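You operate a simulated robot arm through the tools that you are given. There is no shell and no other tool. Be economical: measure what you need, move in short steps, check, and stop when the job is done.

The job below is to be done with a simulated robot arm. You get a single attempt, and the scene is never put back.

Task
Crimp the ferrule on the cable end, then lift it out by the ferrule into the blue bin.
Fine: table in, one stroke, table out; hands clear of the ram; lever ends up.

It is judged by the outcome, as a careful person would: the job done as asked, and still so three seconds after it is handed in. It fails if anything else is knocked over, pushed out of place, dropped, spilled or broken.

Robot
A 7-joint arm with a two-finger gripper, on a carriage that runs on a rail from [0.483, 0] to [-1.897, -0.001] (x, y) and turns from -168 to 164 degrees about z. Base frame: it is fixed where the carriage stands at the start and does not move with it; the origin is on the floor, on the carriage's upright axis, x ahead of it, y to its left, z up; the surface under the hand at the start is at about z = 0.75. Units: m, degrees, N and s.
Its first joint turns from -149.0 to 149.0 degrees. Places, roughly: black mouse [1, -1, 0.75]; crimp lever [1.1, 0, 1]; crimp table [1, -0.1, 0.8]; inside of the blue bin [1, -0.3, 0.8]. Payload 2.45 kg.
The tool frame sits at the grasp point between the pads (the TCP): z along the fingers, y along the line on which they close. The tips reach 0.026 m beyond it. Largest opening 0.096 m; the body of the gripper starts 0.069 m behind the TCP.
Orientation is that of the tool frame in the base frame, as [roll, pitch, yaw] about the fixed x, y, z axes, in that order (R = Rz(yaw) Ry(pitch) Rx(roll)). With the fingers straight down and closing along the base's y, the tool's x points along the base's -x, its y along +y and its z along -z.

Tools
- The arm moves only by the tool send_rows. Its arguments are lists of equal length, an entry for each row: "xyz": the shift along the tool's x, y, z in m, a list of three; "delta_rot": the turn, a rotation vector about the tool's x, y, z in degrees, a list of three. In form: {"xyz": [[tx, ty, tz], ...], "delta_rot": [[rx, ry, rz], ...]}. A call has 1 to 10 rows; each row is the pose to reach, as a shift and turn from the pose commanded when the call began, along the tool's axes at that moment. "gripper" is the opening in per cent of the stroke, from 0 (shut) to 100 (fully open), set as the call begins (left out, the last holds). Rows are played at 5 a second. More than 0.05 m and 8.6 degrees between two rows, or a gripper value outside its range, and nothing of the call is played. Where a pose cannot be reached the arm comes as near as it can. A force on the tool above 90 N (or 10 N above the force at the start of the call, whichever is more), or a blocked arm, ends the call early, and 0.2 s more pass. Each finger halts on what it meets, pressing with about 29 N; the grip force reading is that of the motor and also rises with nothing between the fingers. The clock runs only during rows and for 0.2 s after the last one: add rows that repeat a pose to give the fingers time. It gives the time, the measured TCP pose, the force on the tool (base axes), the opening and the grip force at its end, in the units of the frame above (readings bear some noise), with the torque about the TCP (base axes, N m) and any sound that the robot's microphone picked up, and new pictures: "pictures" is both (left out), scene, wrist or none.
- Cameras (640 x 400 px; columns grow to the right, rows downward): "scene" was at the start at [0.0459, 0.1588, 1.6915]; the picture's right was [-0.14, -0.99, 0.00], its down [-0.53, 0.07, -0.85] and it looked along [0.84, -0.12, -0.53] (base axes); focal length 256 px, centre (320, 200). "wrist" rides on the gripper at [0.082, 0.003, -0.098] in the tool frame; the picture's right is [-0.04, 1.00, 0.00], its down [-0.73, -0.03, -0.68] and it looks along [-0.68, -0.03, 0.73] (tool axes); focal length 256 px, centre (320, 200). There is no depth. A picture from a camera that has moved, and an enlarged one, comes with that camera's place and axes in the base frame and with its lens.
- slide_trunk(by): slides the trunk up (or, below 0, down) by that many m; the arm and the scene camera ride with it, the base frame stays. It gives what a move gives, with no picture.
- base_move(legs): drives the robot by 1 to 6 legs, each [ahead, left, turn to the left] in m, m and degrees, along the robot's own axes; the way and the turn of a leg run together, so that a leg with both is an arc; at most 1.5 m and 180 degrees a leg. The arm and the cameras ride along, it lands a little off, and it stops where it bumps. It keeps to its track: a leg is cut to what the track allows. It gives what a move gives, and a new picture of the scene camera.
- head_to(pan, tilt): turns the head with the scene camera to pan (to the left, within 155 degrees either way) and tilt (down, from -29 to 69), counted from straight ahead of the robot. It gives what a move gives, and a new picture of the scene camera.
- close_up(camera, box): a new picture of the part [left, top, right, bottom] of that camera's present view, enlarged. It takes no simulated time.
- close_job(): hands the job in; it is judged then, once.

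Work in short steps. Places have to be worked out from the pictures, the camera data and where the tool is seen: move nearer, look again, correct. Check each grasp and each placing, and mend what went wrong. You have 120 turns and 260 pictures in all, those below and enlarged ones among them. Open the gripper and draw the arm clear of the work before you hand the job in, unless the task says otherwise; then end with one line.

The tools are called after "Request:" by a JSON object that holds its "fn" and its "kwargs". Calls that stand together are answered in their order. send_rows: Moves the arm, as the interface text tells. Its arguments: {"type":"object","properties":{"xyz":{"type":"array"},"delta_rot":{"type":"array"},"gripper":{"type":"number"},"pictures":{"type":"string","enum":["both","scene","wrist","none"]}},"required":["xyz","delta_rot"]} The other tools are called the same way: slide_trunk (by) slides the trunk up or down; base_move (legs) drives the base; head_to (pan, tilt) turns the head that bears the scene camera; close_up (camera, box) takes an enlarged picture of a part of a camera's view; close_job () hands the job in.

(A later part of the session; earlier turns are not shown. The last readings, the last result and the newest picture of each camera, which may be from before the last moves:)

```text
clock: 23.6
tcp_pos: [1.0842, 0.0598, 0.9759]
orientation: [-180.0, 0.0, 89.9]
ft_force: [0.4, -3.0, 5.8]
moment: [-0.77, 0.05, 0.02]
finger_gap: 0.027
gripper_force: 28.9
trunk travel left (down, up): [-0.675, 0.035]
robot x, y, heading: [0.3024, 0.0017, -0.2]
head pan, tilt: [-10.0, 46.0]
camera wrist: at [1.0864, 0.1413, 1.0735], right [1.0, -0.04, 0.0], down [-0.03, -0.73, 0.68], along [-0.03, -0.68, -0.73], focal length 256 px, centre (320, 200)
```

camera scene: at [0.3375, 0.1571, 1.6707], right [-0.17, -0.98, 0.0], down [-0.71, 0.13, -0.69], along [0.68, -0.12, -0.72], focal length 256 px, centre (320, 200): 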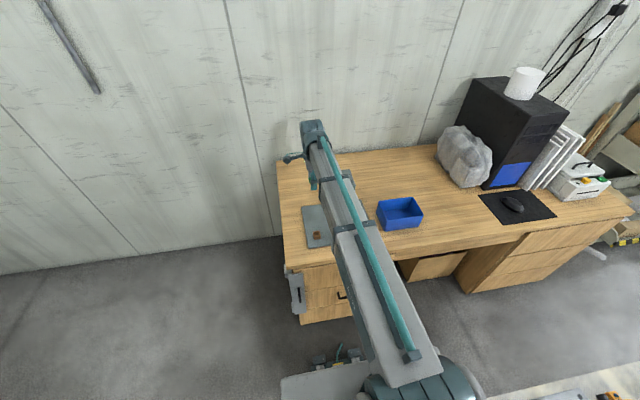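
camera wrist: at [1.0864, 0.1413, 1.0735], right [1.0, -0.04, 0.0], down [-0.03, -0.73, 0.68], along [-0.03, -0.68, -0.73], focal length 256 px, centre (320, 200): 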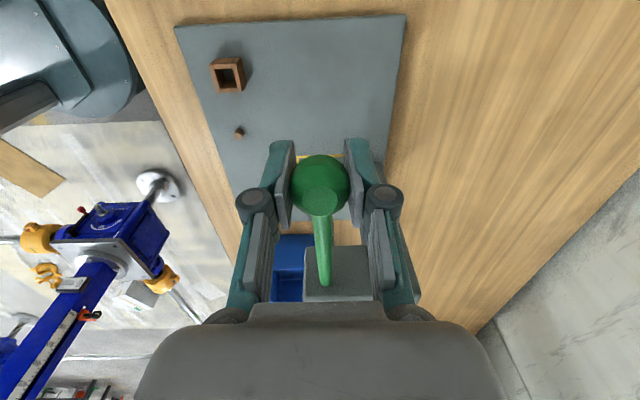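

The lever follows with only about 6 N. I go on along the arc.

Request:
{"fn": "send_rows", "kwargs": {"xyz": [[0.0013, 0, 0.0071], [0.0023, 0, 0.0142], [0.003, 0, 0.0213], [0.0033, 0, 0.0285], [0.0034, 0, 0.0357], [0.0031, 0, 0.0429]], "delta_rot": [[0, 0, 0], [0, 0, 0], [0, 0, 0], [0, 0, 0], [0, 0, 0], [0, 0, 0]], "pictures": "wrist"}}

```text
clock: 25.0
tcp_pos: [1.083, 0.0641, 0.9322]
orientation: [179.9, 0.0, 89.9]
ft_force: [8.6, -2.0, 7.0]
moment: [-0.73, 0.11, 0.01]
finger_gap: 0.027
gripper_force: 28.7
trunk travel left (down, up): [-0.675, 0.035]
robot x, y, heading: [0.3004, 0.0003, 0.0]
head pan, tilt: [-10.0, 46.0]
camera wrist: at [1.0864, 0.1451, 1.0307], right [1.0, -0.04, 0.0], down [-0.03, -0.73, 0.68], along [-0.03, -0.68, -0.73], focal length 256 px, centre (320, 200)
```

wrist: 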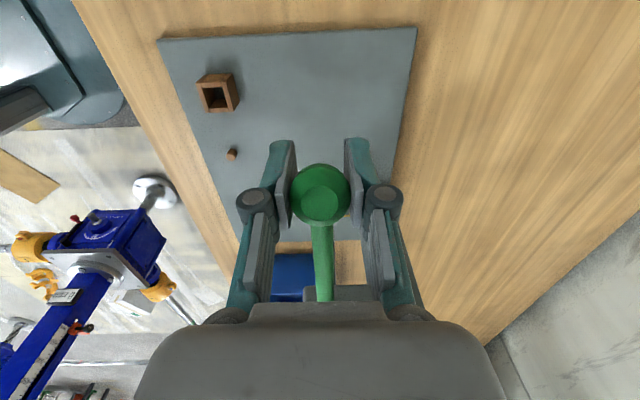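

Still light. I continue down the arc.

Request:
{"fn": "send_rows", "kwargs": {"xyz": [[-0.0006, 0.0005, 0.0072], [-0.0014, 0.0005, 0.0143], [-0.0027, 0.0005, 0.0214], [-0.0041, 0.0005, 0.0284], [-0.006, 0.0005, 0.0354], [-0.008, 0.0005, 0.0422]], "delta_rot": [[0, 0, 0], [0, 0, 0], [0, 0, 0], [0, 0, 0], [0, 0, 0], [0, 0, 0]], "pictures": "both"}}

Request:
{"fn": "close_up", "kwargs": {"camera": "scene", "box": [290, 140, 370, 250]}}

```text
clock: 26.4
tcp_pos: [1.0825, 0.0583, 0.8909]
orientation: [-179.9, 0.0, 90.0]
ft_force: [1.0, 14.5, 5.7]
moment: [-1.42, -0.04, -0.05]
finger_gap: 0.0069
gripper_force: 28.9
trunk travel left (down, up): [-0.675, 0.035]
robot x, y, heading: [0.2993, -0.0008, 0.3]
head pan, tilt: [-10.0, 46.0]
heard: snap
camera scene: at [0.3367, 0.1589, 1.6706], right [-0.17, -0.98, 0.0], down [-0.71, 0.12, -0.7], along [0.68, -0.12, -0.72], focal length 256 px, centre (320, 200)
camera wrist: at [1.0857, 0.1395, 0.9886], right [1.0, -0.04, 0.0], down [-0.03, -0.73, 0.68], along [-0.03, -0.68, -0.73], focal length 256 px, centre (320, 200)
```

scene: 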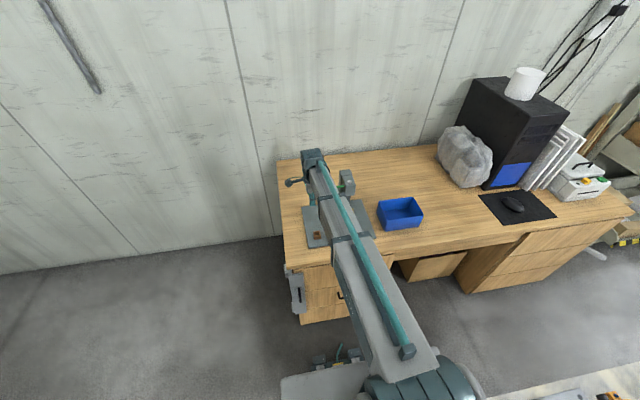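
wrist: 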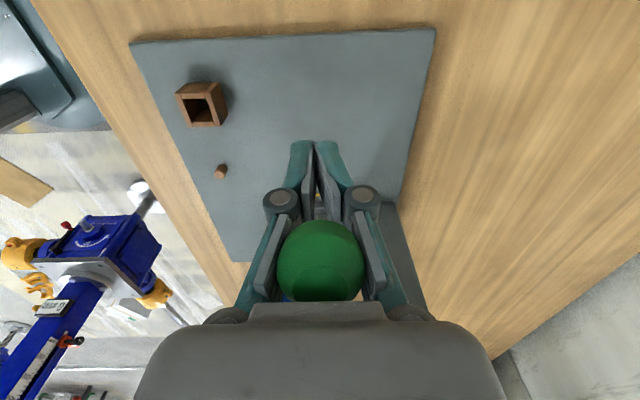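

```text
3.64 times, centred on (330, 195) of scene
camera zoom: at [0.3367, 0.1589, 1.6706], right [-0.17, -0.98, 0.0], down [-0.71, 0.12, -0.7], along [0.68, -0.12, -0.72], focal length 930 px, centre (284, 218)
```

zoom: 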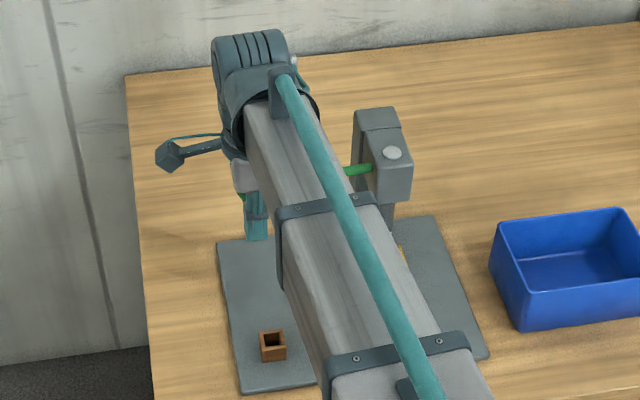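

A snap was heard: the ram rod top is now flush with the head, and the knob has slid up between the fingers to about z = 0.937. To make sure this same stroke is bottomed, I press a few millimetres further with the palm and watch the force.

Request:
{"fn": "send_rows", "kwargs": {"xyz": [[0.001, 0, 0.002], [0.001, 0, 0.004], [0.001, 0, 0.006], [0.001, 0, 0.008]], "delta_rot": [[0, 0, 0], [0, 0, 0], [0, 0, 0], [0, 0, 0]], "pictures": "wrist"}}

Request:
{"fn": "close_up", "kwargs": {"camera": "scene", "box": [330, 150, 370, 210]}}

```text
clock: 27.4
tcp_pos: [1.0827, 0.0567, 0.8845]
orientation: [-179.9, 0.1, 89.8]
ft_force: [-3.9, 8.2, 7.2]
moment: [-1.24, -0.14, 0.05]
finger_gap: 0.0059
gripper_force: 29.3
trunk travel left (down, up): [-0.675, 0.035]
robot x, y, heading: [0.2993, 0.003, 0.1]
head pan, tilt: [-10.0, 46.0]
camera wrist: at [1.0859, 0.1381, 0.9812], right [1.0, -0.04, 0.0], down [-0.03, -0.73, 0.68], along [-0.03, -0.68, -0.73], focal length 256 px, centre (320, 200)
```

wrist: 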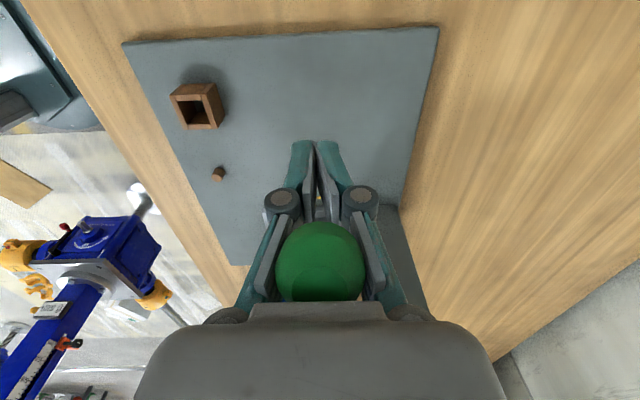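

```text
6.67 times, centred on (350, 180) of scene
camera zoom: at [0.3363, 0.1583, 1.6707], right [-0.18, -0.98, 0.0], down [-0.71, 0.13, -0.7], along [0.68, -0.12, -0.72], focal length 1705 px, centre (120, 333)
```

zoom: 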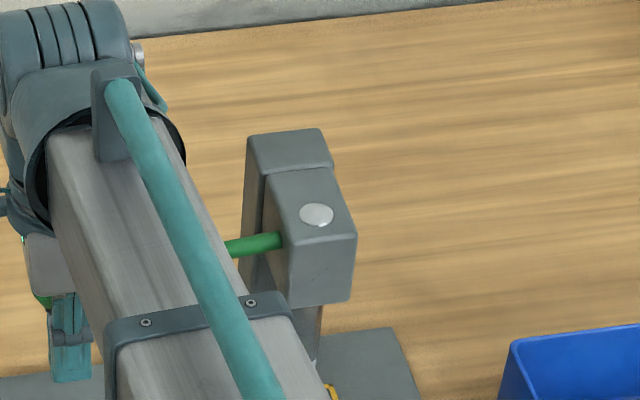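

The lever moved with me at only about 7 N, so this may not be the bottom. I keep the same stroke going down, without letting it return.

Request:
{"fn": "send_rows", "kwargs": {"xyz": [[0.001, 0, 0.004], [0.001, 0, 0.008], [0.001, 0, 0.012], [0.001, 0, 0.016]], "delta_rot": [[0, 0, 0], [0, 0, 0], [0, 0, 0], [0, 0, 0]], "pictures": "wrist"}}

Request:
{"fn": "close_up", "kwargs": {"camera": "scene", "box": [330, 150, 370, 210]}}

```text
clock: 28.4
tcp_pos: [1.0842, 0.0572, 0.8721]
orientation: [179.5, 0.1, 89.9]
ft_force: [9.8, -7.5, 52.3]
moment: [-0.62, 0.55, -0.1]
finger_gap: 0.0061
gripper_force: 29.4
trunk travel left (down, up): [-0.675, 0.035]
robot x, y, heading: [0.2965, 0.0038, -0.1]
head pan, tilt: [-10.0, 46.0]
camera wrist: at [1.0858, 0.137, 0.9694], right [1.0, -0.04, 0.01], down [-0.04, -0.73, 0.68], along [-0.02, -0.68, -0.73], focal length 256 px, centre (320, 200)
```

wrist: 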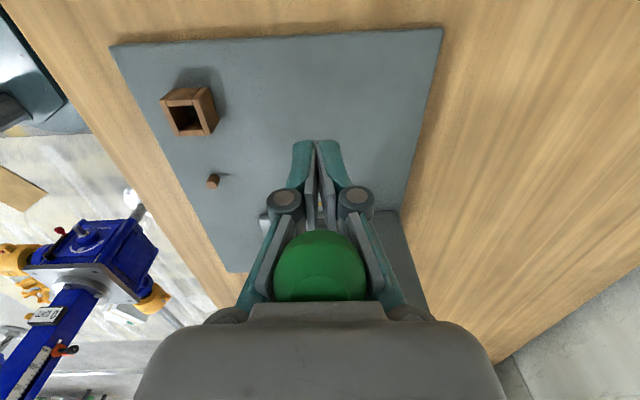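

```text
6.67 times, centred on (350, 180) of scene
camera zoom: at [0.3333, 0.156, 1.6717], right [-0.18, -0.98, 0.0], down [-0.71, 0.13, -0.7], along [0.69, -0.12, -0.72], focal length 1705 px, centre (120, 333)
```

zoom: 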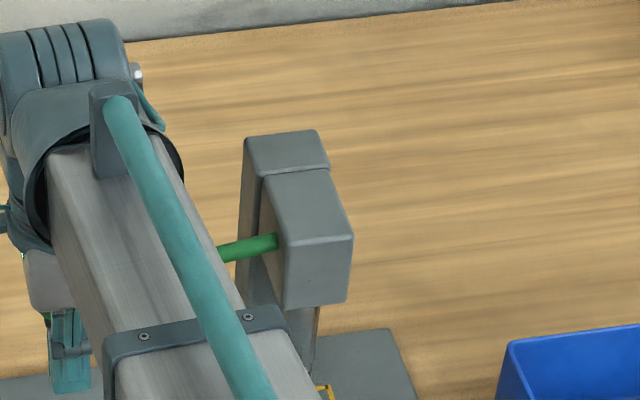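

The force rose to 52 N, and the rod has sunk below the head's top. I press slightly more, to tell a hard stop from crimp resistance.

Request:
{"fn": "send_rows", "kwargs": {"xyz": [[0, 0, 0.001], [0, 0, 0.002], [0, 0, 0.003]], "delta_rot": [[0, 0, 0], [0, 0, 0], [0, 0, 0]], "pictures": "wrist"}}

```text
clock: 29.2
tcp_pos: [1.083, 0.0556, 0.8704]
orientation: [179.4, 0.0, 89.9]
ft_force: [24.9, -13.0, 76.1]
moment: [-0.01, 1.4, -0.22]
finger_gap: 0.0058
gripper_force: 29.2
trunk travel left (down, up): [-0.675, 0.035]
robot x, y, heading: [0.3024, 0.002, -0.2]
head pan, tilt: [-10.0, 46.0]
camera wrist: at [1.0856, 0.1368, 0.9683], right [1.0, -0.04, 0.01], down [-0.04, -0.73, 0.68], along [-0.02, -0.68, -0.73], focal length 256 px, centre (320, 200)
```

wrist: 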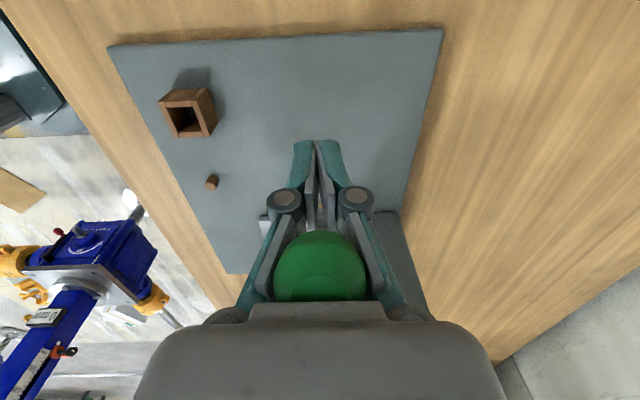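

The force climbs steeply with almost no motion, so the lever is at its bottom stop and the stroke is complete. Now I bring the lever back up along the arc, with the closed fingers carrying the knob.

Request:
{"fn": "send_rows", "kwargs": {"xyz": [[0, 0, -0.01], [0.001, 0, -0.02], [0.001, 0, -0.03], [0, 0, -0.04], [-0.002, 0, -0.05], [-0.004, 0, -0.06]], "delta_rot": [[0, 0, 0], [0, 0, 0], [0, 0, 0], [0, 0, 0], [0, 0, 0], [0, 0, 0]], "pictures": "wrist"}}

Request:
{"fn": "close_up", "kwargs": {"camera": "scene", "box": [310, 140, 370, 210]}}

```text
clock: 30.6
tcp_pos: [1.0828, 0.0564, 0.923]
orientation: [-179.9, -0.2, 90.1]
ft_force: [-6.5, 4.0, -8.7]
moment: [1.18, -0.37, 0.11]
finger_gap: 0.0059
gripper_force: 28.9
trunk travel left (down, up): [-0.675, 0.035]
robot x, y, heading: [0.2988, 0.0017, -0.2]
head pan, tilt: [-10.0, 46.0]
camera wrist: at [1.086, 0.1364, 1.0211], right [1.0, -0.04, 0.0], down [-0.03, -0.73, 0.68], along [-0.03, -0.68, -0.74], focal length 256 px, centre (320, 200)
```

wrist: 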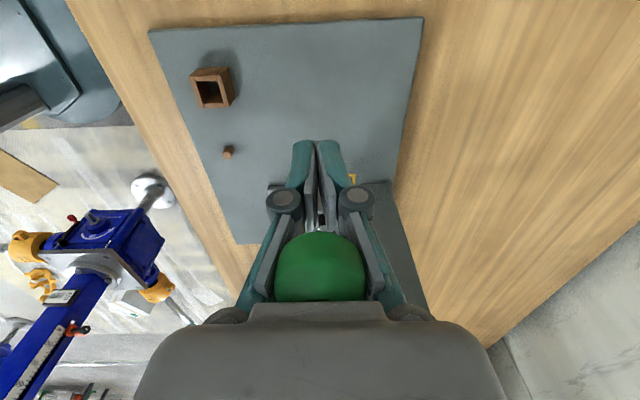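

```text
5.71 times, centred on (340, 175) of scene
camera zoom: at [0.3375, 0.1575, 1.6707], right [-0.17, -0.98, 0.0], down [-0.71, 0.13, -0.69], along [0.68, -0.12, -0.72], focal length 1462 px, centre (206, 343)
```

zoom: 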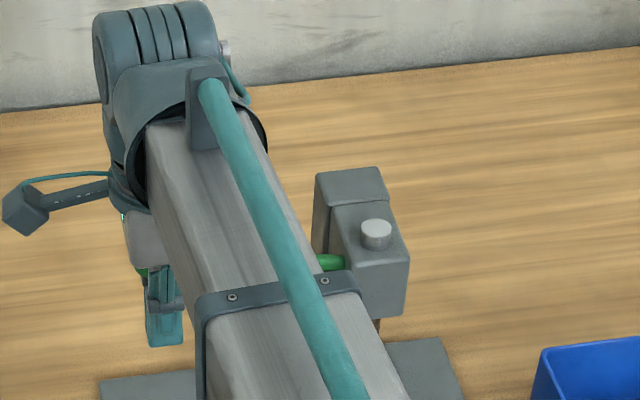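

The lever comes up with about 9 N, so friction holds it and there is no spring. I lift further, toward its original angle.

Request:
{"fn": "send_rows", "kwargs": {"xyz": [[-0.0015, 0, -0.007], [-0.003, 0, -0.014], [-0.005, 0, -0.021], [-0.007, 0, -0.028]], "delta_rot": [[0, 0, 0], [0, 0, 0], [0, 0, 0], [0, 0, 0]], "pictures": "wrist"}}

Request:
{"fn": "close_up", "kwargs": {"camera": "scene", "box": [310, 140, 370, 210]}}

```text
clock: 31.6
tcp_pos: [1.0869, 0.0442, 0.9484]
orientation: [-179.8, 0.0, 89.9]
ft_force: [0.1, 1.5, -28.6]
moment: [0.95, 0.04, -0.06]
finger_gap: 0.006
gripper_force: 28.8
trunk travel left (down, up): [-0.675, 0.035]
robot x, y, heading: [0.3026, 0.0022, -0.3]
head pan, tilt: [-10.0, 46.0]
camera wrist: at [1.0894, 0.1275, 1.0463], right [1.0, -0.04, 0.0], down [-0.03, -0.73, 0.68], along [-0.03, -0.68, -0.73], focal length 256 px, centre (320, 200)
```

wrist: 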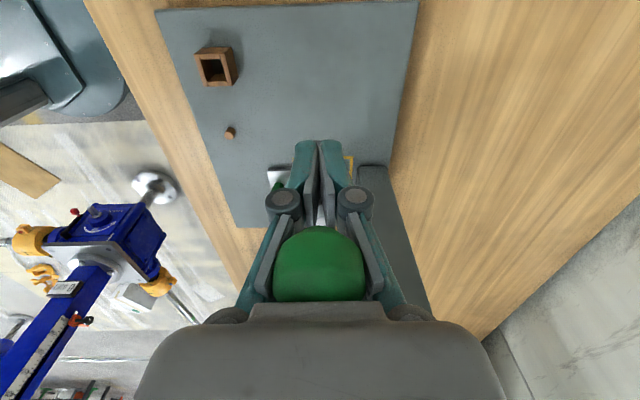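

```text
5.71 times, centred on (340, 175) of scene
camera zoom: at [0.3408, 0.1575, 1.6702], right [-0.17, -0.98, 0.0], down [-0.71, 0.13, -0.69], along [0.68, -0.12, -0.72], focal length 1462 px, centre (206, 343)
```

zoom: 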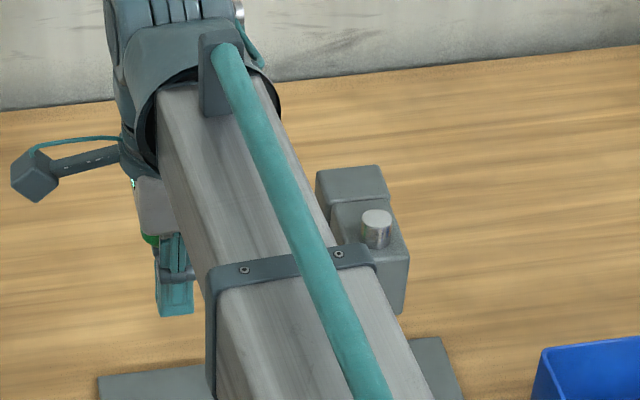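

The -29 N reading and the raised rod show the lever at its top stop. I open and lift the hand straight off the knob.

Request:
{"fn": "send_rows", "kwargs": {"xyz": [[0, 0, 0], [0, 0, 0], [0, 0, 0], [0, 0, 0], [0, 0, -0.03], [0, 0, -0.07], [0, 0, -0.11], [0, 0, -0.15], [0, 0, -0.19], [0, 0, -0.19]], "delta_rot": [[0, 0, 0], [0, 0, 0], [0, 0, 0], [0, 0, 0], [0, 0, 0], [0, 0, 0], [0, 0, 0], [0, 0, 0], [0, 0, 0], [0, 0, 0]], "gripper": 55}}

Request:
{"fn": "close_up", "kwargs": {"camera": "scene", "box": [300, 150, 370, 240]}}

```text
clock: 33.8
tcp_pos: [1.0816, 0.0454, 1.1407]
orientation: [-179.9, 0.0, 89.9]
ft_force: [0.5, 0.7, 0.3]
moment: [-0.01, 0.01, -0.02]
finger_gap: 0.0527
gripper_force: 0.1
trunk travel left (down, up): [-0.675, 0.035]
robot x, y, heading: [0.2992, -0.0017, -0.1]
head pan, tilt: [-10.0, 46.0]
camera scene: at [0.3376, 0.1572, 1.6707], right [-0.17, -0.98, 0.0], down [-0.71, 0.13, -0.69], along [0.68, -0.12, -0.72], focal length 256 px, centre (320, 200)
camera wrist: at [1.0857, 0.127, 1.2389], right [1.0, -0.04, 0.0], down [-0.03, -0.73, 0.68], along [-0.03, -0.68, -0.73], focal length 256 px, centre (320, 200)
```

scene: 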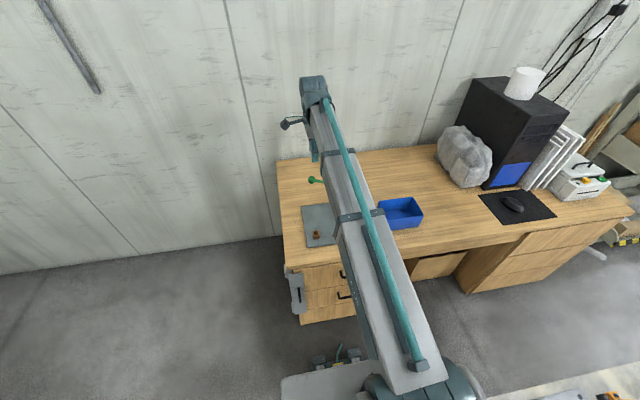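
wrist: 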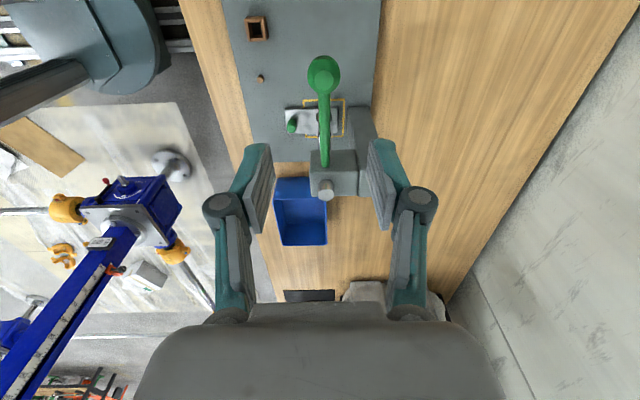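

```text
4.44 times, centred on (335, 195) of scene
camera zoom: at [0.3376, 0.1572, 1.6707], right [-0.17, -0.98, 0.0], down [-0.71, 0.13, -0.69], along [0.68, -0.12, -0.72], focal length 1137 px, centre (253, 222)
```

zoom: 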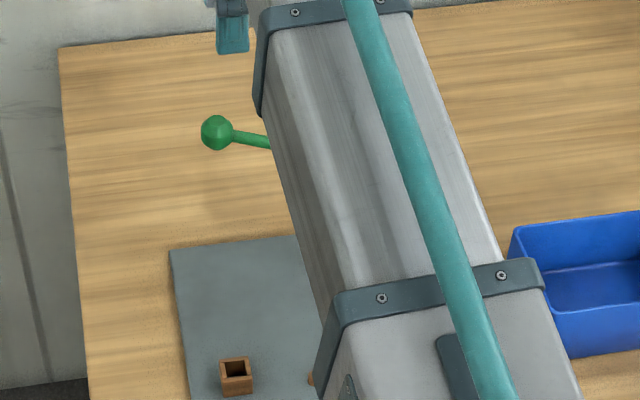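

The lever stays up. I go back in front of the press, turning the hand back on the way.

Request:
{"fn": "send_rows", "kwargs": {"xyz": [[0, -0.02, 0], [0, -0.045, 0], [0, -0.07, 0], [0, -0.095, 0], [-0.01, -0.12, 0], [-0.04, -0.135, 0], [-0.07, -0.135, 0], [-0.1, -0.135, 0], [-0.13, -0.135, 0], [-0.145, -0.135, 0]], "delta_rot": [[0, 0, -8.5], [0, 0, -17], [0, 0, -25.5], [0, 0, -34], [0, 0, -42.5], [0, 0, -51], [0, 0, -59.5], [0, 0, -68], [0, 0, -76.5], [0, 0, -85]], "pictures": "none"}}

```text
clock: 36.0
tcp_pos: [0.9475, -0.0994, 1.1431]
orientation: [-180.0, 0.0, 175.0]
ft_force: [-1.1, -0.5, 0.4]
moment: [0.0, -0.03, 0.0]
finger_gap: 0.053
gripper_force: 0.1
trunk travel left (down, up): [-0.675, 0.035]
robot x, y, heading: [0.3016, 0.0019, -0.0]
head pan, tilt: [-10.0, 46.0]
```

I finish the turn and lower a little before tilting.

Request:
{"fn": "send_rows", "kwargs": {"xyz": [[0, 0, 0.03], [0, 0, 0.07], [0, 0, 0.1], [0, 0, 0.1]], "delta_rot": [[0, 0, -2.5], [0, 0, -5], [0, 0, -5], [0, 0, -5]], "pictures": "none"}}

Request:
{"fn": "send_rows", "kwargs": {"xyz": [[0, 0, 0.02], [0, 0, 0.04], [0, 0, 0.06], [0, 0, 0.08], [0, 0, 0.1], [0, 0, 0.1]], "delta_rot": [[0, -6, 0], [0, -12, 0], [0, -18, 0], [0, -24, 0], [0, -30, 0], [0, -30, 0]], "pictures": "wrist"}}

Request:
{"fn": "close_up", "kwargs": {"camera": "wrist", "box": [240, 30, 400, 190]}}

```text
clock: 37.0
tcp_pos: [0.9489, -0.0984, 1.0416]
orientation: [-180.0, -0.1, 179.9]
ft_force: [-0.3, -0.7, 0.3]
moment: [0.01, -0.03, 0.04]
finger_gap: 0.0526
gripper_force: 0.0
trunk travel left (down, up): [-0.675, 0.035]
robot x, y, heading: [0.2971, 0.0026, 0.2]
head pan, tilt: [-10.0, 46.0]
```

```text
clock: 38.4
tcp_pos: [0.9487, -0.0982, 0.9429]
orientation: [-179.9, 30.1, 179.9]
ft_force: [0.0, 0.0, 0.0]
moment: [0.03, -0.02, 0.03]
finger_gap: 0.0528
gripper_force: 0.1
trunk travel left (down, up): [-0.675, 0.035]
robot x, y, heading: [0.3001, 0.004, -0.2]
head pan, tilt: [-10.0, 46.0]
camera wrist: at [0.8284, -0.0956, 0.9864], right [0.04, 1.0, 0.02], down [0.29, -0.03, 0.96], along [0.95, -0.03, -0.3], focal length 256 px, centre (320, 200)
```

wrist: 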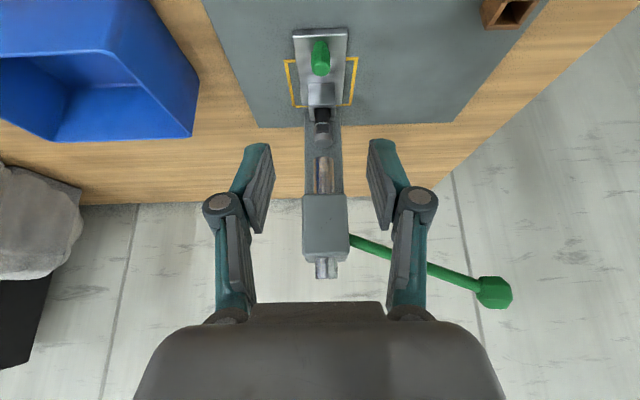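

```text
2.50 times, centred on (320, 110) of wrist
camera zoom: at [0.8284, -0.0956, 0.9864], right [0.04, 1.0, 0.02], down [0.29, -0.03, 0.96], along [0.95, -0.03, -0.3], focal length 640 px, centre (320, 425)
```

zoom: 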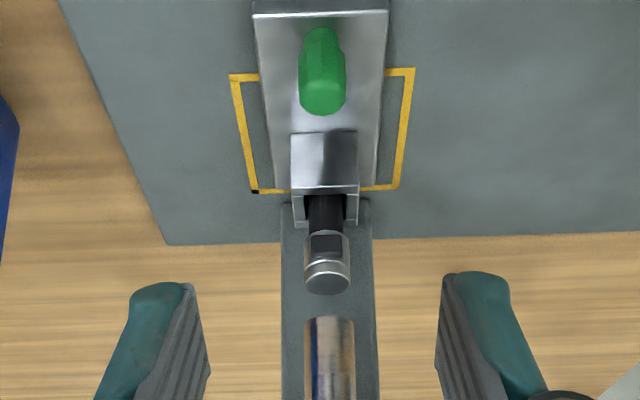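

The ferrule now has a clear crimp dent, so the stroke worked. I go back in along the finger axis to take the table knob.

Request:
{"fn": "send_rows", "kwargs": {"xyz": [[0.0078, -0.001, 0.04], [0.0078, -0.001, 0.08], [0.0078, -0.001, 0.12], [0.0078, -0.001, 0.14], [0.0078, -0.001, 0.1555], [0.0078, -0.001, 0.1555]], "delta_rot": [[0, 0, 0], [0, 0, 0], [0, 0, 0], [0, 0, 0], [0, 0, 0], [0, 0, 0]], "pictures": "wrist"}}

```text
clock: 39.8
tcp_pos: [1.0195, -0.1005, 0.8033]
orientation: [-180.0, 30.0, 180.0]
ft_force: [0.7, -0.1, 0.3]
moment: [0.01, -0.02, 0.02]
finger_gap: 0.0531
gripper_force: 0.1
trunk travel left (down, up): [-0.675, 0.035]
robot x, y, heading: [0.3009, 0.0013, -0.3]
head pan, tilt: [-10.0, 46.0]
camera wrist: at [0.8996, -0.097, 0.8473], right [0.04, 1.0, 0.02], down [0.3, -0.03, 0.95], along [0.95, -0.03, -0.3], focal length 256 px, centre (320, 200)
```

wrist: 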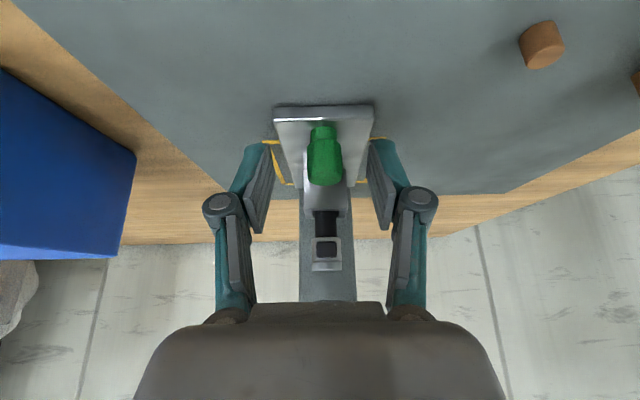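

The knob is between the fingers. I close and shift +1.5 mm in y to take off the side load.

Request:
{"fn": "send_rows", "kwargs": {"xyz": [[0, 0.0015, 0], [0, 0.0015, 0], [0, 0.0015, 0], [0, 0.0015, 0]], "delta_rot": [[0, 0, 0], [0, 0, 0], [0, 0, 0], [0, 0, 0]], "gripper": 0, "pictures": "none"}}

Request:
{"fn": "send_rows", "kwargs": {"xyz": [[0.0087, 0, -0.005], [0.0173, 0, -0.01], [0.026, 0, -0.015], [0.0346, 0, -0.02], [0.0433, 0, -0.025], [0.052, 0, -0.03], [0.052, 0, -0.03]], "delta_rot": [[0, 0, 0], [0, 0, 0], [0, 0, 0], [0, 0, 0], [0, 0, 0], [0, 0, 0], [0, 0, 0]], "pictures": "wrist"}}

```text
clock: 40.8
tcp_pos: [1.0197, -0.0978, 0.8029]
orientation: [180.0, 30.0, 179.9]
ft_force: [-0.4, 6.8, 0.3]
moment: [0.2, -0.21, 0.08]
finger_gap: 0.0179
gripper_force: 28.8
trunk travel left (down, up): [-0.675, 0.035]
robot x, y, heading: [0.3023, -0.0001, -0.0]
head pan, tilt: [-10.0, 46.0]
```

```text
clock: 42.4
tcp_pos: [0.9574, -0.0963, 0.8032]
orientation: [-180.0, 29.9, 179.9]
ft_force: [-1.0, 16.3, 3.9]
moment: [0.47, -0.37, 0.01]
finger_gap: 0.0179
gripper_force: 29.5
trunk travel left (down, up): [-0.675, 0.035]
robot x, y, heading: [0.302, 0.0022, -0.4]
head pan, tilt: [-10.0, 46.0]
camera wrist: at [0.8387, -0.0939, 0.8472], right [0.04, 1.0, 0.02], down [0.3, -0.03, 0.95], along [0.95, -0.03, -0.3], focal length 256 px, centre (320, 200)
```

wrist: 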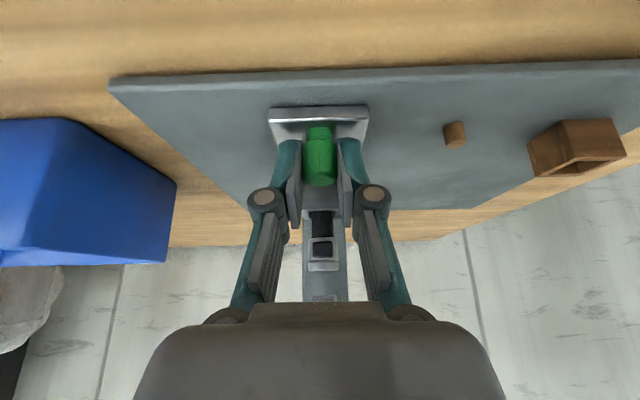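

The table is coming out, with a little side load. I add 2 mm in y and pull the rest of the way to the outer stop.

Request:
{"fn": "send_rows", "kwargs": {"xyz": [[0.0043, 0.002, -0.0025], [0.0087, 0.002, -0.005], [0.0121, 0.002, -0.007], [0.0156, 0.002, -0.009], [0.0173, 0.002, -0.01], [0.0182, 0.002, -0.0105]], "delta_rot": [[0, 0, 0], [0, 0, 0], [0, 0, 0], [0, 0, 0], [0, 0, 0], [0, 0, 0]], "pictures": "wrist"}}

```text
clock: 43.8
tcp_pos: [0.9388, -0.0967, 0.8024]
orientation: [-180.0, 30.1, 180.0]
ft_force: [21.5, -0.6, 3.5]
moment: [-0.02, -0.54, 0.02]
finger_gap: 0.0178
gripper_force: 29.0
trunk travel left (down, up): [-0.675, 0.035]
robot x, y, heading: [0.2985, -0.0002, 0.1]
head pan, tilt: [-10.0, 46.0]
camera wrist: at [0.8202, -0.0935, 0.846], right [0.04, 1.0, 0.02], down [0.29, -0.03, 0.96], along [0.96, -0.03, -0.29], focal length 256 px, centre (320, 200)
```

wrist: 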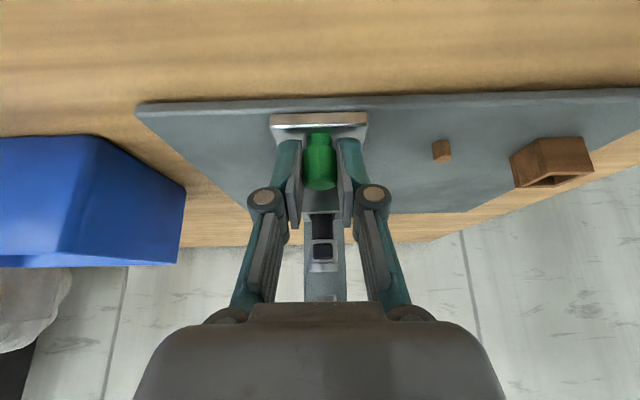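

The outer stop is reached (+21 N), at the starting place. I release the knob and withdraw.

Request:
{"fn": "send_rows", "kwargs": {"xyz": [[0, 0, 0], [0, 0, 0], [0, 0, -0.03], [0, 0, -0.07], [0, 0, -0.11], [0, 0, -0.15], [0, 0, -0.15]], "delta_rot": [[0, 0, 0], [0, 0, 0], [0, 0, 0], [0, 0, 0], [0, 0, 0], [0, 0, 0], [0, 0, 0]], "gripper": 50}}

Request:
{"fn": "close_up", "kwargs": {"camera": "wrist", "box": [240, 0, 400, 160]}}

Request:
{"fn": "close_up", "kwargs": {"camera": "scene", "box": [290, 160, 390, 260]}}

```text
clock: 45.4
tcp_pos: [0.9109, -0.1075, 0.9286]
orientation: [-180.0, 29.9, 179.8]
ft_force: [0.5, 0.5, 0.2]
moment: [0.01, 0.0, -0.02]
finger_gap: 0.048
gripper_force: 0.1
out of reach, approached as far as the arm can: row 5, 6, 7
trunk travel left (down, up): [-0.675, 0.035]
robot x, y, heading: [0.2996, 0.0015, 0.1]
head pan, tilt: [-10.0, 46.0]
camera scene: at [0.3376, 0.1571, 1.6707], right [-0.17, -0.98, 0.0], down [-0.71, 0.13, -0.69], along [0.68, -0.12, -0.72], focal length 256 px, centre (320, 200)
camera wrist: at [0.7912, -0.1044, 0.9717], right [0.04, 1.0, 0.02], down [0.3, -0.03, 0.95], along [0.95, -0.03, -0.3], focal length 256 px, centre (320, 200)
```

scene: 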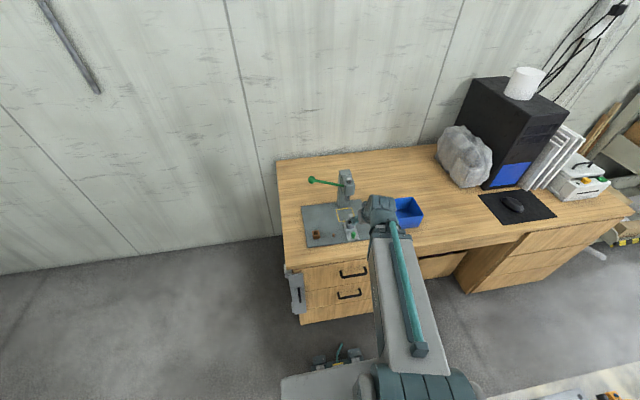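
wrist: 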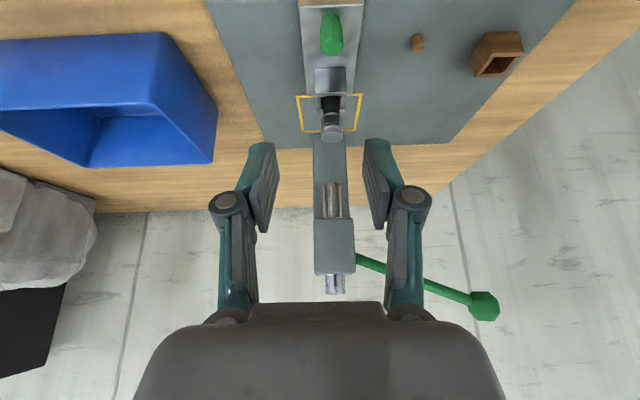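

```text
2.50 times, centred on (320, 80) of wrist
camera zoom: at [0.7912, -0.1044, 0.9717], right [0.04, 1.0, 0.02], down [0.3, -0.03, 0.95], along [0.95, -0.03, -0.3], focal length 640 px, centre (320, 500)
```

zoom: 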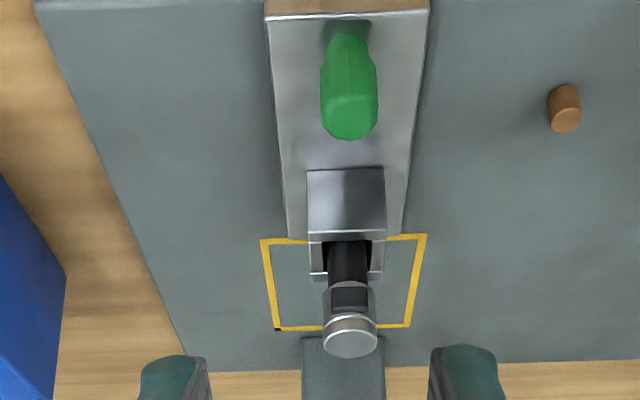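

```text
4.00 times, centred on (340, 210) of scene
camera zoom: at [0.3376, 0.1571, 1.6707], right [-0.17, -0.98, 0.0], down [-0.71, 0.13, -0.69], along [0.68, -0.12, -0.72], focal length 1023 px, centre (240, 160)
```

zoom: 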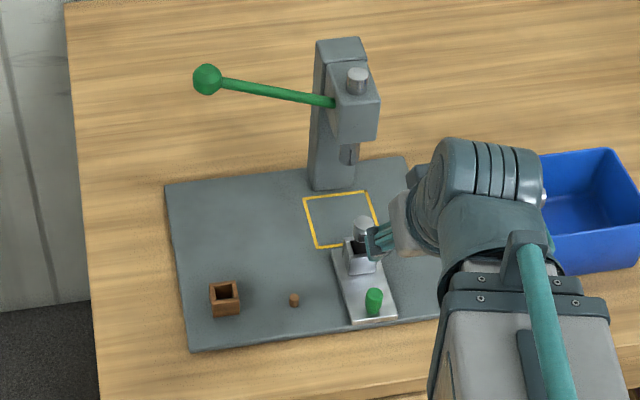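

The table is out and the lever is up. The ferrule is at about (1.013, -0.099), spanning z 0.815 to 0.837. The last rows were out of reach, so I first move ahead to a reachable place and check where the arm is.

Request:
{"fn": "send_rows", "kwargs": {"xyz": [[-0.026, 0, 0.015], [-0.052, 0, 0.03], [-0.078, 0, 0.045], [-0.078, 0, 0.045]], "delta_rot": [[0, 0, 0], [0, 0, 0], [0, 0, 0], [0, 0, 0]], "gripper": 55, "pictures": "wrist"}}

Request:
{"fn": "close_up", "kwargs": {"camera": "wrist", "box": [240, 0, 400, 160]}}

```text
clock: 46.4
tcp_pos: [1.0006, -0.106, 0.9281]
orientation: [-180.0, 30.0, 179.9]
ft_force: [-0.4, -0.8, -0.4]
moment: [-0.01, 0.0, -0.01]
finger_gap: 0.0532
gripper_force: 0.0
trunk travel left (down, up): [-0.675, 0.035]
robot x, y, heading: [0.3035, 0.0032, -0.1]
head pan, tilt: [-10.0, 46.0]
camera wrist: at [0.8809, -0.1035, 0.9716], right [0.04, 1.0, 0.02], down [0.3, -0.03, 0.95], along [0.95, -0.03, -0.3], focal length 256 px, centre (320, 200)
```

wrist: 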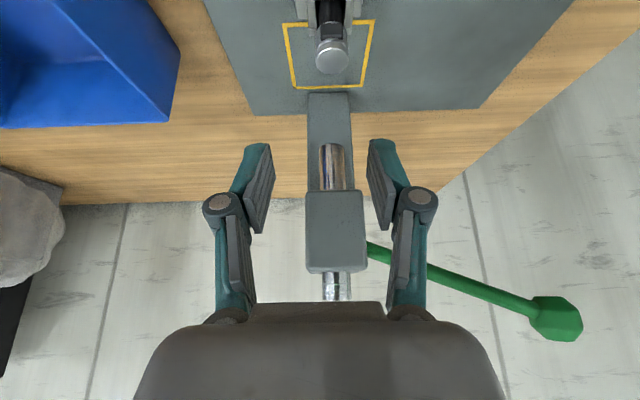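

```text
2.50 times, centred on (320, 80) of wrist
camera zoom: at [0.8809, -0.1035, 0.9716], right [0.04, 1.0, 0.02], down [0.3, -0.03, 0.95], along [0.95, -0.03, -0.3], focal length 640 px, centre (320, 500)
```

zoom: 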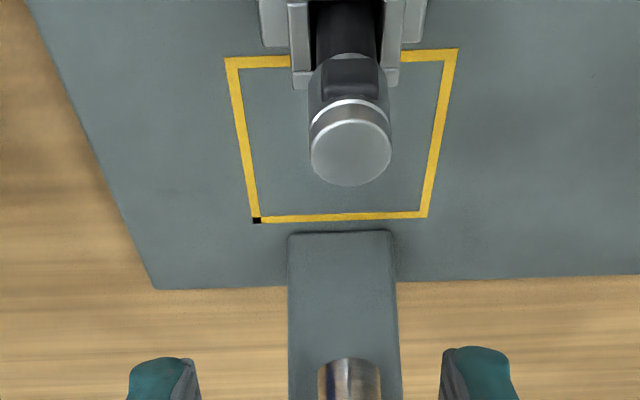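

The ferrule shows at (1.010, -0.098). I centre in y and lower until the pads span only the ferrule.

Request:
{"fn": "send_rows", "kwargs": {"xyz": [[0.005, 0.0075, 0.005], [0.02, 0.0075, 0.03], [0.033, 0.0075, 0.0525], [0.0451, 0.0075, 0.0721], [0.0451, 0.0075, 0.0721]], "delta_rot": [[0, 0, 0], [0, 0, 0], [0, 0, 0], [0, 0, 0], [0, 0, 0]]}}

Request:
{"fn": "close_up", "kwargs": {"camera": "wrist", "box": [240, 80, 400, 240]}}

Request:
{"fn": "close_up", "kwargs": {"camera": "scene", "box": [320, 180, 370, 250]}}

```text
clock: 47.6
tcp_pos: [0.9988, -0.1001, 0.8436]
orientation: [180.0, 30.1, 179.9]
ft_force: [-0.2, 0.2, 0.5]
moment: [-0.02, -0.01, 0.01]
finger_gap: 0.0528
gripper_force: 0.1
trunk travel left (down, up): [-0.675, 0.035]
robot x, y, heading: [0.2955, 0.0017, 0.0]
head pan, tilt: [-10.0, 46.0]
camera scene: at [0.3375, 0.1571, 1.6708], right [-0.17, -0.98, 0.0], down [-0.71, 0.13, -0.69], along [0.68, -0.12, -0.72], focal length 256 px, centre (320, 200)
camera wrist: at [0.878, -0.0961, 0.8874], right [0.04, 1.0, 0.02], down [0.3, -0.03, 0.95], along [0.95, -0.03, -0.3], focal length 256 px, centre (320, 200)
```

scene: 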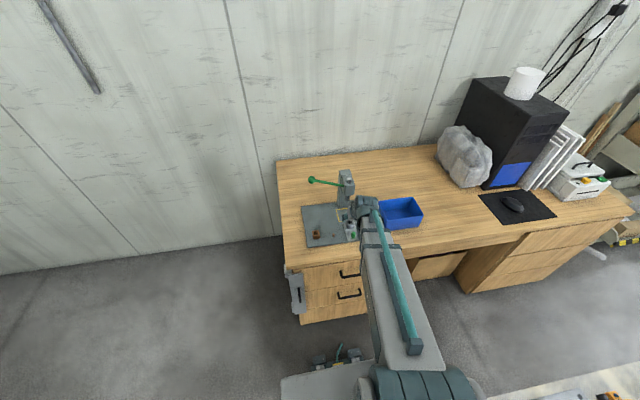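
wrist: 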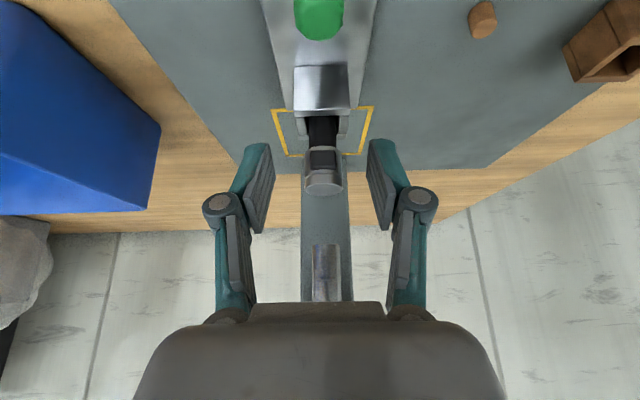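

```text
2.50 times, centred on (320, 160) of wrist
camera zoom: at [0.878, -0.0961, 0.8874], right [0.04, 1.0, 0.02], down [0.3, -0.03, 0.95], along [0.95, -0.03, -0.3], focal length 640 px, centre (320, 300)
```

zoom: 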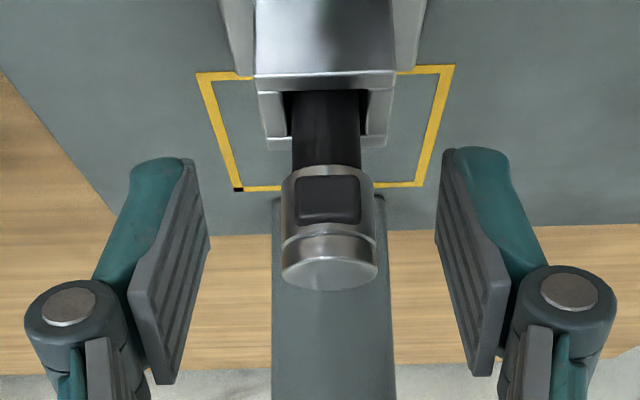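

```text
5.71 times, centred on (345, 215) of scene
camera zoom: at [0.3375, 0.1571, 1.6708], right [-0.17, -0.98, 0.0], down [-0.71, 0.13, -0.69], along [0.68, -0.12, -0.72], focal length 1462 px, centre (177, 114)
```

zoom: 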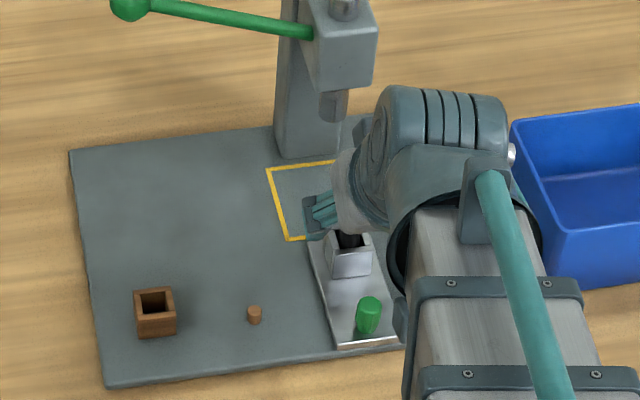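

The ferrule is between the pads: bottom about z = 0.82, top about 0.837, y about -0.098. I raise 2 mm, centre 2 mm in y, then close.

Request:
{"fn": "send_rows", "kwargs": {"xyz": [[-0.001, 0.002, -0.0017], [-0.001, 0.002, -0.0017]], "delta_rot": [[0, 0, 0], [0, 0, 0]], "pictures": "none"}}

Request:
{"fn": "send_rows", "kwargs": {"xyz": [[0, 0, 0], [0, 0, 0], [0, 0, 0], [0, 0, 0]], "delta_rot": [[0, 0, 0], [0, 0, 0], [0, 0, 0], [0, 0, 0]], "gripper": 0, "pictures": "wrist"}}

Request:
{"fn": "close_up", "kwargs": {"camera": "wrist", "box": [240, 80, 400, 240]}}

```text
clock: 48.2
tcp_pos: [0.999, -0.0962, 0.8448]
orientation: [-180.0, 30.0, 179.9]
ft_force: [-0.3, 0.7, -0.5]
moment: [0.01, 0.0, 0.0]
finger_gap: 0.0526
gripper_force: 0.1
trunk travel left (down, up): [-0.675, 0.035]
robot x, y, heading: [0.3035, 0.0013, 0.0]
head pan, tilt: [-10.0, 46.0]
```

```text
clock: 49.2
tcp_pos: [0.9977, -0.0989, 0.8445]
orientation: [-180.0, 30.0, 179.9]
ft_force: [0.6, 0.1, -0.4]
moment: [0.0, -0.02, -0.01]
finger_gap: 0.0187
gripper_force: 29.0
trunk travel left (down, up): [-0.675, 0.035]
robot x, y, heading: [0.3015, 0.0001, -0.1]
head pan, tilt: [-10.0, 46.0]
camera wrist: at [0.878, -0.0943, 0.8894], right [0.04, 1.0, 0.02], down [0.3, -0.03, 0.95], along [0.95, -0.03, -0.3], focal length 256 px, centre (320, 200)
```

wrist: 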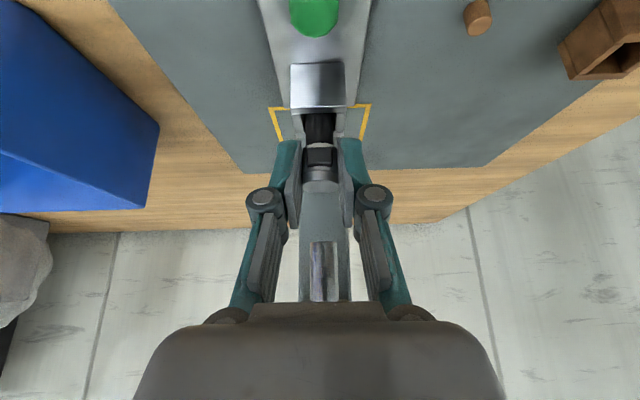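

```text
2.50 times, centred on (320, 160) of wrist
camera zoom: at [0.878, -0.0943, 0.8894], right [0.04, 1.0, 0.02], down [0.3, -0.03, 0.95], along [0.95, -0.03, -0.3], focal length 640 px, centre (320, 300)
```

zoom: 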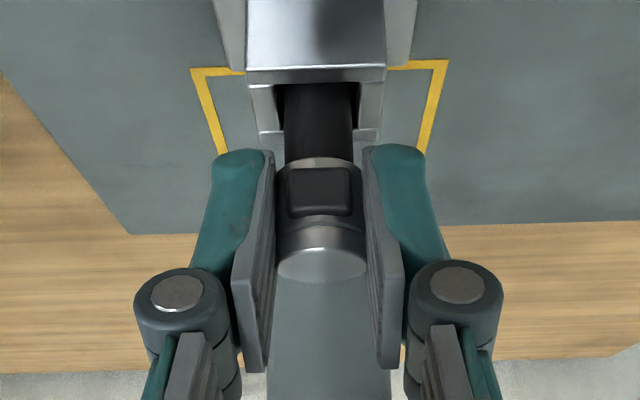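

The ferrule is gripped (gap 18.7 mm, no side load). I lift slowly straight up out of the nest.

Request:
{"fn": "send_rows", "kwargs": {"xyz": [[-0.004, 0, -0.0069], [-0.0075, 0, -0.013], [-0.0125, 0, -0.0217], [-0.0175, 0, -0.0303], [-0.0225, 0, -0.039], [-0.0275, 0, -0.0476], [-0.0275, 0, -0.0476]], "delta_rot": [[0, 0, 0], [0, 0, 0], [0, 0, 0], [0, 0, 0], [0, 0, 0], [0, 0, 0], [0, 0, 0]]}}

Request:
{"fn": "close_up", "kwargs": {"camera": "scene", "box": [310, 170, 380, 250]}}

Request:
{"fn": "close_up", "kwargs": {"camera": "wrist", "box": [240, 0, 400, 240]}}

```text
clock: 50.8
tcp_pos: [0.9975, -0.0971, 0.8991]
orientation: [180.0, 30.0, 179.9]
ft_force: [0.6, 0.2, -1.0]
moment: [-0.03, 0.04, 0.0]
finger_gap: 0.0188
gripper_force: 29.1
trunk travel left (down, up): [-0.675, 0.035]
robot x, y, heading: [0.3036, 0.0002, 0.1]
head pan, tilt: [-10.0, 46.0]
camera scene: at [0.3376, 0.1571, 1.6707], right [-0.17, -0.98, 0.0], down [-0.71, 0.13, -0.69], along [0.68, -0.12, -0.72], focal length 256 px, centre (320, 200)
camera wrist: at [0.878, -0.0943, 0.944], right [0.04, 1.0, 0.02], down [0.3, -0.03, 0.95], along [0.95, -0.03, -0.3], focal length 256 px, centre (320, 200)
```

scene: 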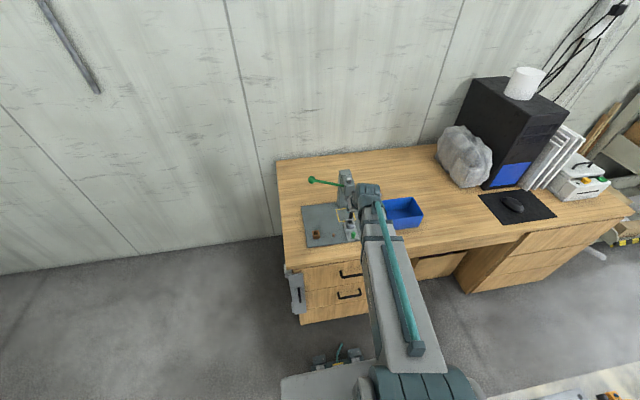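
wrist: 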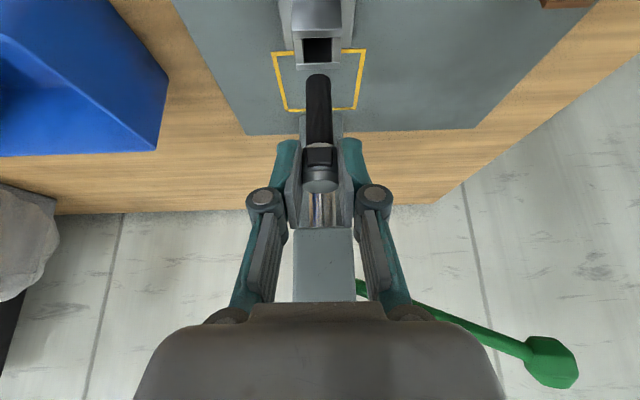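

```text
5.00 times, centred on (345, 210) of scene
camera zoom: at [0.3376, 0.1571, 1.6707], right [-0.17, -0.98, 0.0], down [-0.71, 0.13, -0.69], along [0.68, -0.12, -0.72], focal length 1279 px, centre (195, 150)
```

zoom: 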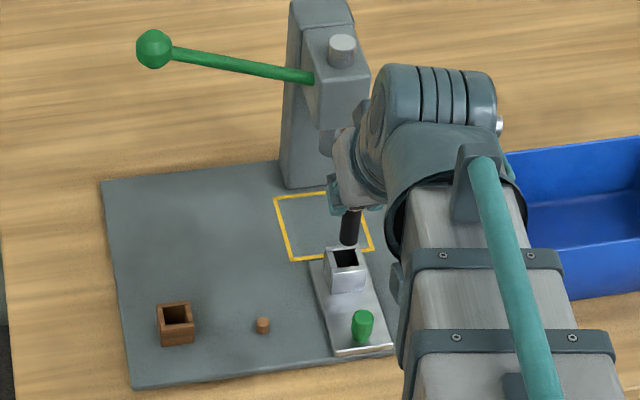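

```text
1.67 times, centred on (320, 120) of wrist
camera zoom: at [0.878, -0.0943, 0.944], right [0.04, 1.0, 0.02], down [0.3, -0.03, 0.95], along [0.95, -0.03, -0.3], focal length 427 px, centre (320, 333)
```

zoom: 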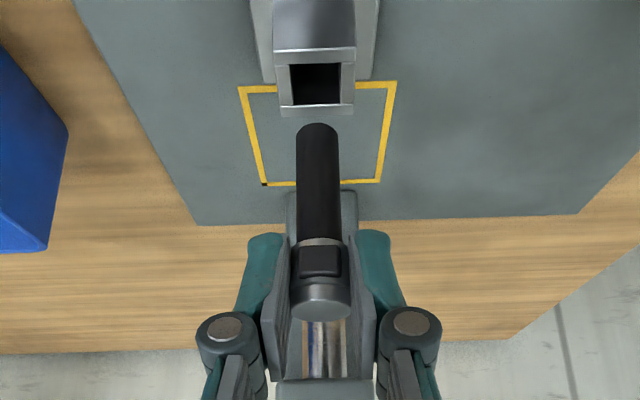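

The cable end is clear of the nest, about 20 mm above it. I rise 80 mm, draw back 20 mm and move sideways over the bin.

Request:
{"fn": "send_rows", "kwargs": {"xyz": [[-0.0114, 0, -0.0397], [-0.0227, 0, -0.0793], [-0.0227, -0.04, -0.0793], [-0.0227, -0.085, -0.0793], [-0.0227, -0.13, -0.0793], [-0.0227, -0.175, -0.0793], [-0.0227, -0.215, -0.0793], [-0.0227, -0.215, -0.0793]], "delta_rot": [[0, 0, 0], [0, 0, 0], [0, 0, 0], [0, 0, 0], [0, 0, 0], [0, 0, 0], [0, 0, 0], [0, 0, 0]]}}

```text
clock: 52.6
tcp_pos: [0.977, -0.3133, 0.9807]
orientation: [-180.0, 30.0, 179.9]
ft_force: [0.7, -0.8, -1.2]
moment: [-0.01, 0.02, 0.02]
finger_gap: 0.019
gripper_force: 28.9
trunk travel left (down, up): [-0.675, 0.035]
robot x, y, heading: [0.2999, -0.0008, 0.2]
head pan, tilt: [-10.0, 46.0]
camera scene: at [0.3376, 0.157, 1.6708], right [-0.17, -0.98, 0.0], down [-0.71, 0.13, -0.69], along [0.68, -0.12, -0.72], focal length 256 px, centre (320, 200)
camera wrist: at [0.8572, -0.3094, 1.0245], right [0.04, 1.0, 0.02], down [0.3, -0.03, 0.95], along [0.95, -0.03, -0.3], focal length 256 px, centre (320, 200)
```

scene: 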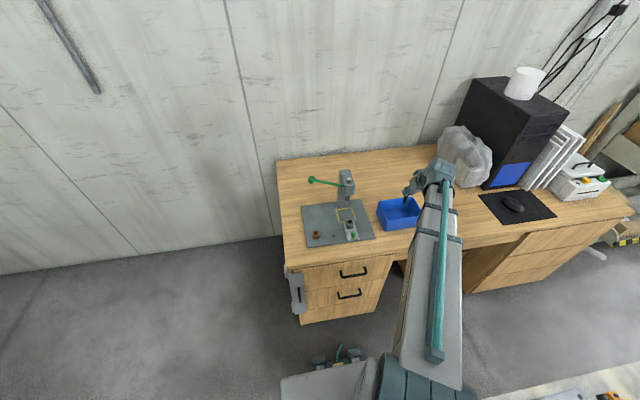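
wrist: 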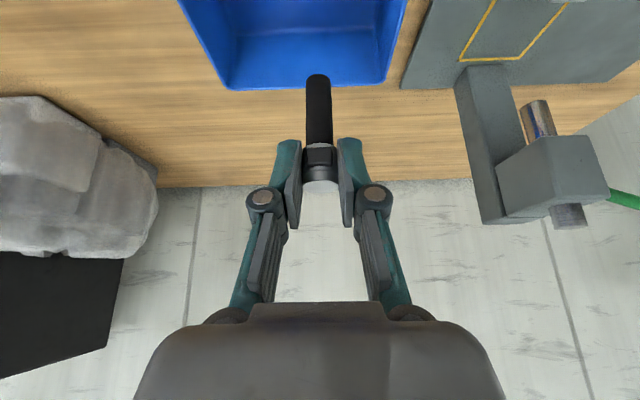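

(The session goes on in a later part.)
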